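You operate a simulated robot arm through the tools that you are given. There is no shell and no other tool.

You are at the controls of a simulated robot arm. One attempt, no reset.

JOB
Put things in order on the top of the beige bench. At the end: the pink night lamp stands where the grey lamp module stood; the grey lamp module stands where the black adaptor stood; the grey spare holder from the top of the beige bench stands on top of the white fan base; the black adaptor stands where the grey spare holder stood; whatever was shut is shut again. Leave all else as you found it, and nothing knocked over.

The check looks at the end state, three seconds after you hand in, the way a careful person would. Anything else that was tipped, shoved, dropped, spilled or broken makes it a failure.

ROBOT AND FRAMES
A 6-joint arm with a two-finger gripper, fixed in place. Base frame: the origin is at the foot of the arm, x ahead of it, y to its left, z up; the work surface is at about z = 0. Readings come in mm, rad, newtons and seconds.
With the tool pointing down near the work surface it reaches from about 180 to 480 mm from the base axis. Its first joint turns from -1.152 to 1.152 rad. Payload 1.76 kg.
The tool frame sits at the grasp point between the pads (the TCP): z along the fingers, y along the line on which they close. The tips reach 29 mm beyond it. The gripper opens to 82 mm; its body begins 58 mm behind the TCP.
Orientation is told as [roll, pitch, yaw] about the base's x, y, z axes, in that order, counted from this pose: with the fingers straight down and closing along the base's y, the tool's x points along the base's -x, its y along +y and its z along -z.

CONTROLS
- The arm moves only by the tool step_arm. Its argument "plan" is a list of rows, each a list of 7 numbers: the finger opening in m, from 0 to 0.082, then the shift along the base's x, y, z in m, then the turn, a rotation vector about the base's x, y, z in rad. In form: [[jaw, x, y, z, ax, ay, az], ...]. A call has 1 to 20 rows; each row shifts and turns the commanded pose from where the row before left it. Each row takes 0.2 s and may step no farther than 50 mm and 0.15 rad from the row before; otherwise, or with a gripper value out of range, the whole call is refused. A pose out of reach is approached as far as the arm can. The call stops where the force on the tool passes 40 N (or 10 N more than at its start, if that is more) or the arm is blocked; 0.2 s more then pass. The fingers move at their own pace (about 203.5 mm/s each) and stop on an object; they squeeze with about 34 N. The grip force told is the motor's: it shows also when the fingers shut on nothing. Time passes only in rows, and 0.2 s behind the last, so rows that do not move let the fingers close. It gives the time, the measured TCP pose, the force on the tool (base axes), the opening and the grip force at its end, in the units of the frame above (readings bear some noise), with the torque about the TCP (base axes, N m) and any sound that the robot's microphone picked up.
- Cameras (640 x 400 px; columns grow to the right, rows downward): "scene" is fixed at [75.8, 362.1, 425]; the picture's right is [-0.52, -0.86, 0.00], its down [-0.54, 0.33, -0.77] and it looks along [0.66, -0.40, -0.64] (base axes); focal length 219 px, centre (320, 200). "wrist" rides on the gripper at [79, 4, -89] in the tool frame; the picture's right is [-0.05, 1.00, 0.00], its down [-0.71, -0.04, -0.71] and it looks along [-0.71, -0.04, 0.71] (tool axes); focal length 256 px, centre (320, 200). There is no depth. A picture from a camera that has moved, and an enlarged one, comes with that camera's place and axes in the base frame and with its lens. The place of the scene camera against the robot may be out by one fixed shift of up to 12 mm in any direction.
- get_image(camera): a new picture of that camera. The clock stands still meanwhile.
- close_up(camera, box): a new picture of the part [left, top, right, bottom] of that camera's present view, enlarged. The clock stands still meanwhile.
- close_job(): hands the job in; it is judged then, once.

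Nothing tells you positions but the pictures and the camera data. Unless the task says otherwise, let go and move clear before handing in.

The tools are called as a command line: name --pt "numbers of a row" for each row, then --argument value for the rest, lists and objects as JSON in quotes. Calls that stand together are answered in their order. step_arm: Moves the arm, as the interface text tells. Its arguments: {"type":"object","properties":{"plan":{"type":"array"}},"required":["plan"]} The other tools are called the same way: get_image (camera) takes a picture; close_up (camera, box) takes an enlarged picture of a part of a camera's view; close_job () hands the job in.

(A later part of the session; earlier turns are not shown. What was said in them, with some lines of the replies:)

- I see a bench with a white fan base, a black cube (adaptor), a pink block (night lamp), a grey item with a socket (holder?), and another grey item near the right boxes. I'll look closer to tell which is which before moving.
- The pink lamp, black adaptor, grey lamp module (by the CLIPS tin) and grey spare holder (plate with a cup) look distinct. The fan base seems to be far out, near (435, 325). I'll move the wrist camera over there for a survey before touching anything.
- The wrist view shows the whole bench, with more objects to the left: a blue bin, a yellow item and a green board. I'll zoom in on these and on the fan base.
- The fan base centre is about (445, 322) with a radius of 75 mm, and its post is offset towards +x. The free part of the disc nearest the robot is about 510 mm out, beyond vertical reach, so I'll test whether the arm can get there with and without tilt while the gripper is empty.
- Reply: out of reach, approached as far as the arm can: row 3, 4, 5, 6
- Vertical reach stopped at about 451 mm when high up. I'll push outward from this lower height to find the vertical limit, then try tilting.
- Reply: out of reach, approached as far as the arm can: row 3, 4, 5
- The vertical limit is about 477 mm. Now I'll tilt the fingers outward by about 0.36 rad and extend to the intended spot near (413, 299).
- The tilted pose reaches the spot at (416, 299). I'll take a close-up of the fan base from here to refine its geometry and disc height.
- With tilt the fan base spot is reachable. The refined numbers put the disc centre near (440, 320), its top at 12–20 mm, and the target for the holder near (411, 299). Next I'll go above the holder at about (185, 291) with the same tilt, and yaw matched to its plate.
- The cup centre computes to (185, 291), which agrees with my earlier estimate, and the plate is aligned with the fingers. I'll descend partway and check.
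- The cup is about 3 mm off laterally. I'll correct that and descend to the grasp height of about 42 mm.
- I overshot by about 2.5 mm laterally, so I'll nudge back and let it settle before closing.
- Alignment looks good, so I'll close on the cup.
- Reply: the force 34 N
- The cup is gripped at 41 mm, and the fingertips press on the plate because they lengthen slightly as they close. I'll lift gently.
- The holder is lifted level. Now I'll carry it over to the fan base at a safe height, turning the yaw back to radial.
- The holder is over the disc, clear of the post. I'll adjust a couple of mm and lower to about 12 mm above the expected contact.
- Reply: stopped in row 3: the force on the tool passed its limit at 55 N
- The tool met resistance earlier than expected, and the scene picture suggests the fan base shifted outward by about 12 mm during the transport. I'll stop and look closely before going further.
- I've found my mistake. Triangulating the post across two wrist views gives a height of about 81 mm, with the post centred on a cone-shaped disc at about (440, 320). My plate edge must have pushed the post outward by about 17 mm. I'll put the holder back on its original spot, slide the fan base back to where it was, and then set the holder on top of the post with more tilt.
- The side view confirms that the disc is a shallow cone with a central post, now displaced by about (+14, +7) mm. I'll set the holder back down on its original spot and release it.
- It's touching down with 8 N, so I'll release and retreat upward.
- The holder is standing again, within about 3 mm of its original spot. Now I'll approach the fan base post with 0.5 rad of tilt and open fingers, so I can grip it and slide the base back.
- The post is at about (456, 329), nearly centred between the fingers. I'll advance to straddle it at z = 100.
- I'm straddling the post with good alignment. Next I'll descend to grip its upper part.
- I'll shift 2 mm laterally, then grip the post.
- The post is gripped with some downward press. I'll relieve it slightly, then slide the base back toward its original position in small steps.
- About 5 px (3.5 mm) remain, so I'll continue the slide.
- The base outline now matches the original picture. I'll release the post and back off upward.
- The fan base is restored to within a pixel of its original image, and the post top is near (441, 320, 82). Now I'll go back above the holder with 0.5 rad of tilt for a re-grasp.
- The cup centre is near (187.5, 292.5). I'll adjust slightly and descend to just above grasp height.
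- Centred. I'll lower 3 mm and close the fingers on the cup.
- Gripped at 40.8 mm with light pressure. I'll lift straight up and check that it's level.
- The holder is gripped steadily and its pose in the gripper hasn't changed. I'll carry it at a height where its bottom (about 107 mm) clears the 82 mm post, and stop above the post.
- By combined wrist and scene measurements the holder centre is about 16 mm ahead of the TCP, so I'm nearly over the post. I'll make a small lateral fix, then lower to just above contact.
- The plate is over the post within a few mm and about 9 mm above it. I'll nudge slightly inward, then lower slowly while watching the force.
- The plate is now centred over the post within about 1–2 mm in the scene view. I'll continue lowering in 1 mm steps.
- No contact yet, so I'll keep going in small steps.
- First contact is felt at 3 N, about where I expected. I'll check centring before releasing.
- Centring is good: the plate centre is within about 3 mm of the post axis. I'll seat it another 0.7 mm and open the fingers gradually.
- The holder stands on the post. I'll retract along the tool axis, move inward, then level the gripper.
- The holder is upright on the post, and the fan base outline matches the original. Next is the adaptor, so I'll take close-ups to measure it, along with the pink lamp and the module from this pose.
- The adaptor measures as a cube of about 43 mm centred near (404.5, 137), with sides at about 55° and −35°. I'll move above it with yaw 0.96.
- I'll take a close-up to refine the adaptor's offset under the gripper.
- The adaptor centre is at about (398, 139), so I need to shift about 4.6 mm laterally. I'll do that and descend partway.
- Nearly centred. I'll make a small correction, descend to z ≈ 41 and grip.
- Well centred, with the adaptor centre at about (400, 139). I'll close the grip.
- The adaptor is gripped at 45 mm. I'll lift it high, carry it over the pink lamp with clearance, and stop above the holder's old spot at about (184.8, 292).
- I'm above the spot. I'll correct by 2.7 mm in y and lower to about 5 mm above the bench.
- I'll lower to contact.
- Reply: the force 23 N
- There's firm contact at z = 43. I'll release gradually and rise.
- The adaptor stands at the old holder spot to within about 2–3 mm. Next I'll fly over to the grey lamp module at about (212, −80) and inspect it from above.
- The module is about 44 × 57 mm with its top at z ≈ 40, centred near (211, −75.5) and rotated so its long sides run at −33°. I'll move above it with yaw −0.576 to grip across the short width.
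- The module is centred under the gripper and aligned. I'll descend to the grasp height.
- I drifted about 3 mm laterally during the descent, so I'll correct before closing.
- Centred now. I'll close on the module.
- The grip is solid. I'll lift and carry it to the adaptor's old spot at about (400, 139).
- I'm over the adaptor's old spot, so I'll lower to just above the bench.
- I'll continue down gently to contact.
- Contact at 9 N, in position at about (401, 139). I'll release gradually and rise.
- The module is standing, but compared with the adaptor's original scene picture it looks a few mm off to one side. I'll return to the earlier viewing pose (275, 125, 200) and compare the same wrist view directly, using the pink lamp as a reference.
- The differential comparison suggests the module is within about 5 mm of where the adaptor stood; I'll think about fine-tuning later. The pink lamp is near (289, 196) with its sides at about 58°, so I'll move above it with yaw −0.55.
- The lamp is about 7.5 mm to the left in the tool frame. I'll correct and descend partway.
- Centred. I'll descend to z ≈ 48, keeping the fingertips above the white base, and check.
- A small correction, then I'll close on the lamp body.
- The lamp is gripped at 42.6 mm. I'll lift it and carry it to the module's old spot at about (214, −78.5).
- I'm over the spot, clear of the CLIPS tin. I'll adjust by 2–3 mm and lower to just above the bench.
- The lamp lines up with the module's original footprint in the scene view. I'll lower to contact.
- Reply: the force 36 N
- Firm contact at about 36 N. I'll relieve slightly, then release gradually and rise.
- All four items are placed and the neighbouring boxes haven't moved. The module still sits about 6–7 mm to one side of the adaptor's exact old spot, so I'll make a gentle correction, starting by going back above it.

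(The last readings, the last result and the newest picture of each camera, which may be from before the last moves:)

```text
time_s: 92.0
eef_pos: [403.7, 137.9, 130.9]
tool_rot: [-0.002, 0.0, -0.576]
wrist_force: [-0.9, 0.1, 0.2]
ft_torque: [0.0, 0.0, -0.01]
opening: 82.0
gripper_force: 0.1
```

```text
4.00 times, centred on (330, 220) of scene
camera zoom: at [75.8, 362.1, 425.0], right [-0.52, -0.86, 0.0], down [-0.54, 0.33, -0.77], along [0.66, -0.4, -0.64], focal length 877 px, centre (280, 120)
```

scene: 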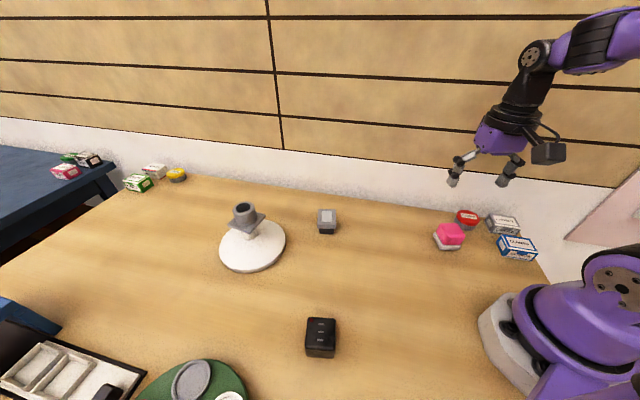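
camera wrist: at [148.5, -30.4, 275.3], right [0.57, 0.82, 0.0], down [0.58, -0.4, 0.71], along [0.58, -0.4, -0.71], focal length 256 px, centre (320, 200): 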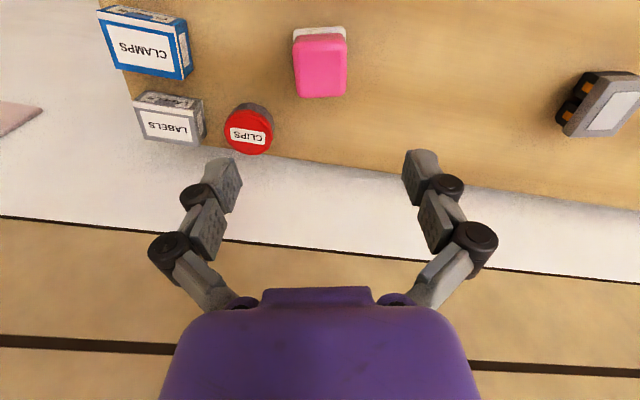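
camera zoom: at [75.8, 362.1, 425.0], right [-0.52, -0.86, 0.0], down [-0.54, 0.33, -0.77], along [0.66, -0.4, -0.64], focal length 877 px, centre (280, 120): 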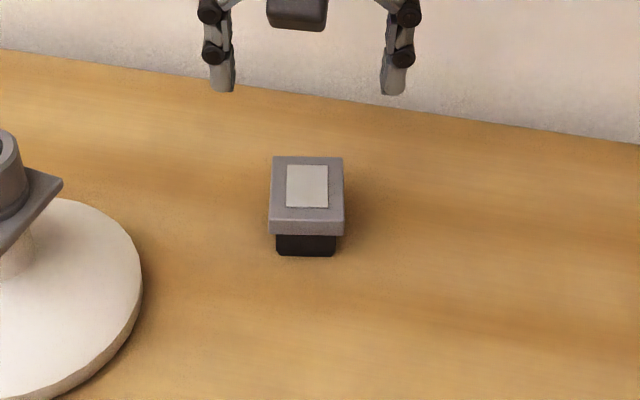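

The module is centred under the gripper. I'll descend to the grasp height.

step_arm --pt "0.082 -0.0005 -0.0008 -0.025 0 0 0" --pt "0.082 0 0 -0.025 0 0 0" --pt "0.082 0 0 -0.025 0 0 0" --pt "0.082 0 0 -0.0135 0 0 0" --pt "0.082 0 0 0 0 0 0" --pt "0.082 0 0 0 0 0 0"

close_up --camera "wrist" --box '[200, 50, 440, 230]'

```text
time_s: 93.4
eef_pos: [403.1, 135.6, 43.5]
tool_rot: [-0.002, 0.0, -0.577]
wrist_force: [-1.1, 0.5, 0.1]
ft_torque: [0.01, 0.02, 0.03]
opening: 81.8
gripper_force: 0.1
```

```text
2.22 times, centred on (320, 140) of wrist
camera zoom: at [339.6, 183.8, 132.5], right [0.59, 0.81, 0.0], down [0.57, -0.42, 0.71], along [0.57, -0.42, -0.71], focal length 569 px, centre (320, 333)
```

zoom: 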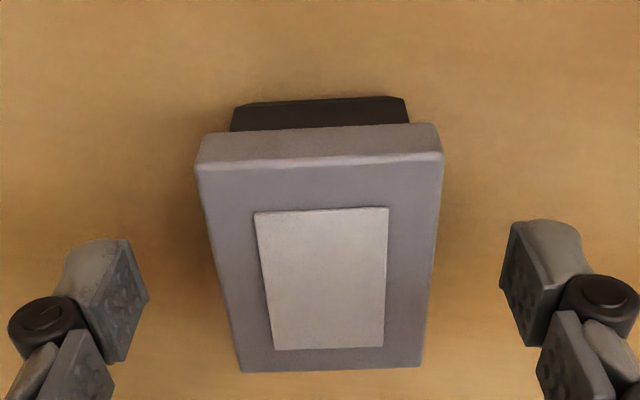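

Centred. I'll close, lift a few mm, shift it by about (−2.9, −6.2) mm, and set it down again.

step_arm --pt "0.03 0 0 0 0 0 0" --pt "0.03 0 0 0 0 0 0" --pt "0.03 0 0 0 0 0 0" --pt "0.03 0 0 0.004 0 0 0" --pt "0.03 0 0 0.004 0 0 0" --pt "0.03 -0.0015 -0.0031 0 0 0 0" --pt "0.03 -0.0014 -0.0031 0 0 0 0" --pt "0.03 0 0 0 0 0 0" --pt "0.03 0 0 0 0 0 0"

close_up --camera "scene" --box '[260, 170, 400, 270]'

close_up --camera "wrist" --box '[200, 50, 440, 230]'

```text
time_s: 95.4
eef_pos: [399.7, 130.2, 50.8]
tool_rot: [-0.002, -0.001, -0.577]
wrist_force: [-1.1, 0.1, -0.2]
ft_torque: [0.0, -0.01, 0.01]
opening: 44.5
gripper_force: 33.7
```

```text
4.00 times, centred on (330, 220) of scene
camera zoom: at [75.8, 362.1, 425.0], right [-0.52, -0.86, 0.0], down [-0.54, 0.33, -0.77], along [0.66, -0.4, -0.64], focal length 877 px, centre (280, 120)
```

zoom: 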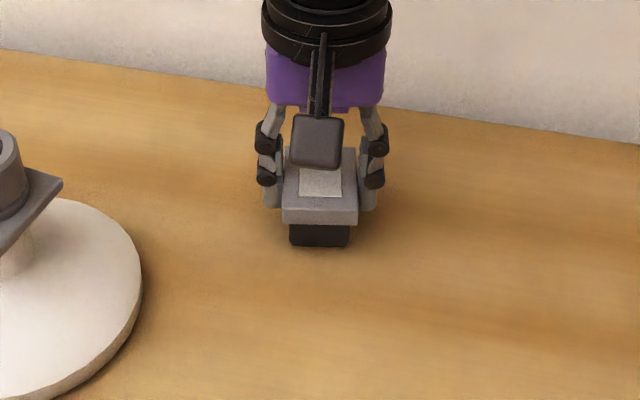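

```text
2.22 times, centred on (320, 140) of wrist
camera zoom: at [336.3, 177.7, 141.4], right [0.59, 0.81, 0.0], down [0.57, -0.42, 0.71], along [0.57, -0.42, -0.71], focal length 569 px, centre (320, 333)
```

zoom: 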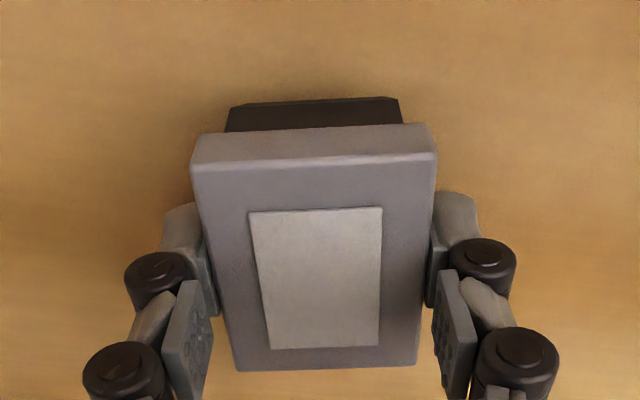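

The module's centre is now aligned with the adaptor's original image position to within about 1–2 mm. I'll lower it to the bench.

step_arm --pt "0.03 0.0004 0.0008 -0.004 0 0 0" --pt "0.03 0 0 -0.002 0 0 0" --pt "0.03 0 0 -0.001 0 0 0" --pt "0.03 0 0 0 0 0 0"

```text
time_s: 96.4
eef_pos: [400.2, 130.1, 45.2]
tool_rot: [-0.001, 0.0, -0.577]
wrist_force: [0.5, 0.5, -0.8]
ft_torque: [0.01, 0.01, -0.01]
opening: 44.5
gripper_force: 33.5
```

step_arm --pt "0.03 0 0 -0.001 0 0 0" --pt "0.03 0 0 -0.0005 0 0 0" --pt "0.03 0 0 0 0 0 0"

```text
time_s: 97.2
eef_pos: [402.0, 130.2, 44.3]
tool_rot: [-0.001, 0.0, -0.575]
wrist_force: [-1.3, -2.1, 7.3]
ft_torque: [-0.02, 0.0, 0.0]
opening: 44.6
gripper_force: 34.2
```

Contact at 7 N. I'll release gradually and rise clear.

step_arm --pt "0.048 0 0 0 0 0 0" --pt "0.055 0 0 0 0 0 0" --pt "0.082 0 0 0 0 0 0" --pt "0.082 0 0 0 0 0 0" --pt "0.082 0 0 0.03 0 0 0" --pt "0.082 0 0 0.035 0 0 0" --pt "0.082 -0.01 -0.005 0.035 0 0 0" --pt "0.082 -0.03 -0.01 0.02 0 0 0.11" --pt "0.082 -0.03 -0.01 0.02 0 0 0.11" --pt "0.082 -0.03 0 0.02 0 0 0.11" --pt "0.082 -0.02 0 0 0 0 0.11" --pt "0.082 0 0 0 0 0 0.135" --pt "0.082 0 0 0 0 0 0"

get_image --camera "scene"

close_up --camera "scene" --box '[200, 190, 360, 290]'

close_up --camera "scene" --box '[240, 300, 400, 400]'

close_up --camera "scene" --box '[410, 190, 570, 290]'

get_image --camera "wrist"

```text
time_s: 100.0
eef_pos: [279.0, 106.3, 203.5]
tool_rot: [-0.001, 0.001, 0.001]
wrist_force: [-0.9, 0.0, -0.6]
ft_torque: [0.0, -0.01, 0.02]
opening: 81.8
gripper_force: 0.1
```

```text
taken
```

scene: 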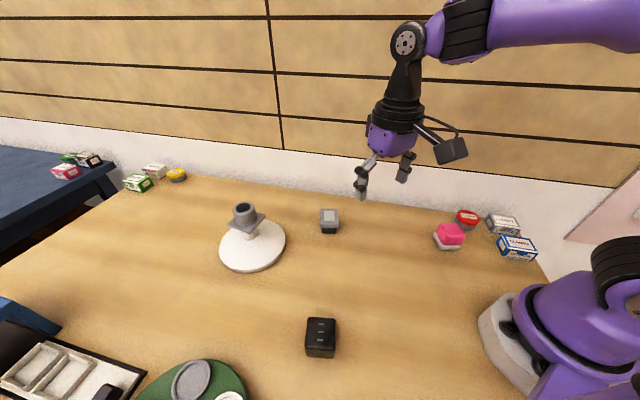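

```text
4.00 times, centred on (280, 240) of scene
camera zoom: at [75.8, 362.1, 425.0], right [-0.52, -0.86, 0.0], down [-0.54, 0.33, -0.77], along [0.66, -0.4, -0.64], focal length 877 px, centre (480, 40)
```

zoom: 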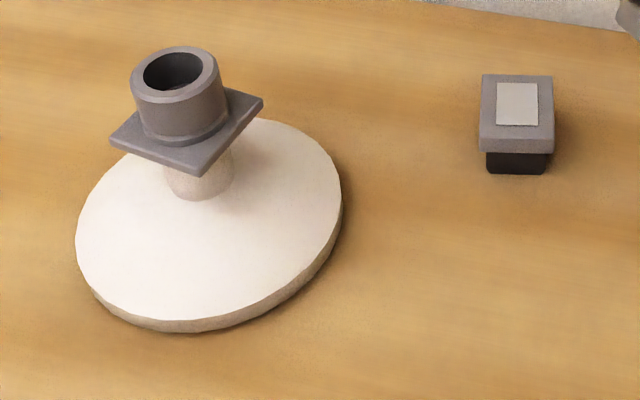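

```text
4.00 times, centred on (320, 350) of scene
camera zoom: at [75.8, 362.1, 425.0], right [-0.52, -0.86, 0.0], down [-0.54, 0.33, -0.77], along [0.66, -0.4, -0.64], focal length 877 px, centre (320, -400)
```

zoom: 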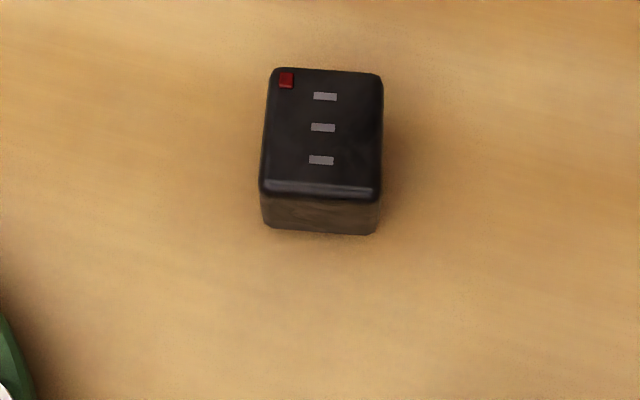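

```text
4.00 times, centred on (490, 240) of scene
camera zoom: at [75.8, 362.1, 425.0], right [-0.52, -0.86, 0.0], down [-0.54, 0.33, -0.77], along [0.66, -0.4, -0.64], focal length 877 px, centre (-360, 40)
```

zoom: 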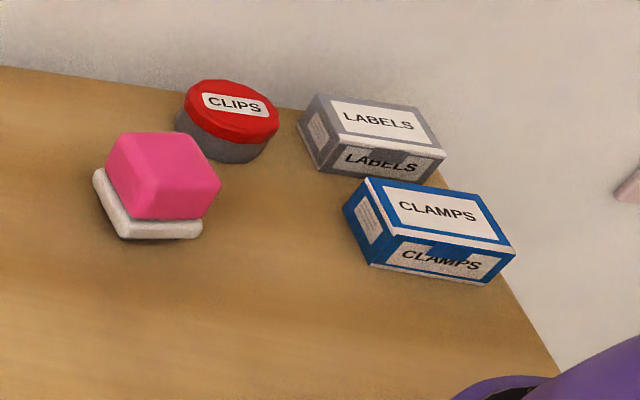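

```text
taken
camera wrist: at [201.2, 112.6, 293.4], right [0.05, 1.0, 0.0], down [0.71, -0.04, 0.71], along [0.71, -0.04, -0.71], focal length 256 px, centre (320, 200)
```

wrist: 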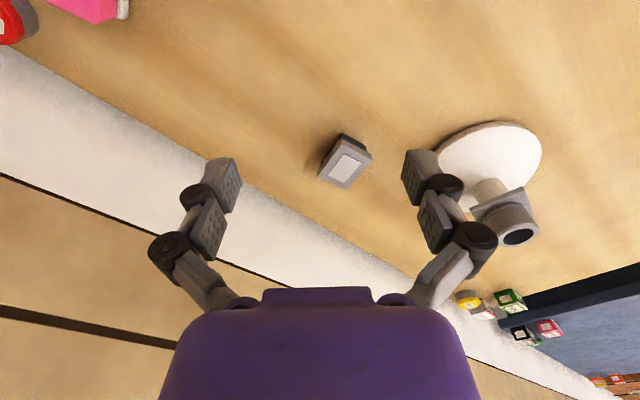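

All four items stand in their target places: the holder on the fan base post, the adaptor at the holder's old spot, the module at the adaptor's old spot and the pink lamp at the module's old spot. The fan base is back at its original outline, nothing was opened, and the gripper is clear, so I'm handing in.

close_job

```text
The job is handed in.
```

The job is handed in: all four items stand upright in their target places in the final pictures. I did shove the fan base once along the way.

| Item | Where it stands now | Estimated accuracy |
|---|---|---|
| Pink night lamp | Where the grey lamp module stood | about 3 mm |
| Grey lamp module | Where the black adaptor stood | about 2 mm |
| Black adaptor | Where the grey spare holder stood | about 3 mm |
| Grey spare holder | Upright on the post of the white fan base | centred within about 3 mm |

- **Fan base shove:** I misjudged the height of its post, and the holder I was carrying pushed the base about 16 mm outward. I gripped the post and slid the base back. Its outline in the scene picture now matches the original to within a pixel.
- **Holder position:** the base's disc is a shallow cone, so the holder stands on the flat top of the post, the only level place on it.
- **Module adjustment:** my first placement was about 6 to 7 mm off, so I picked it up again and moved it.

The boxes and tins near the work look unmoved. I opened nothing, so there was nothing to shut again. The gripper was open and clear when I handed in.
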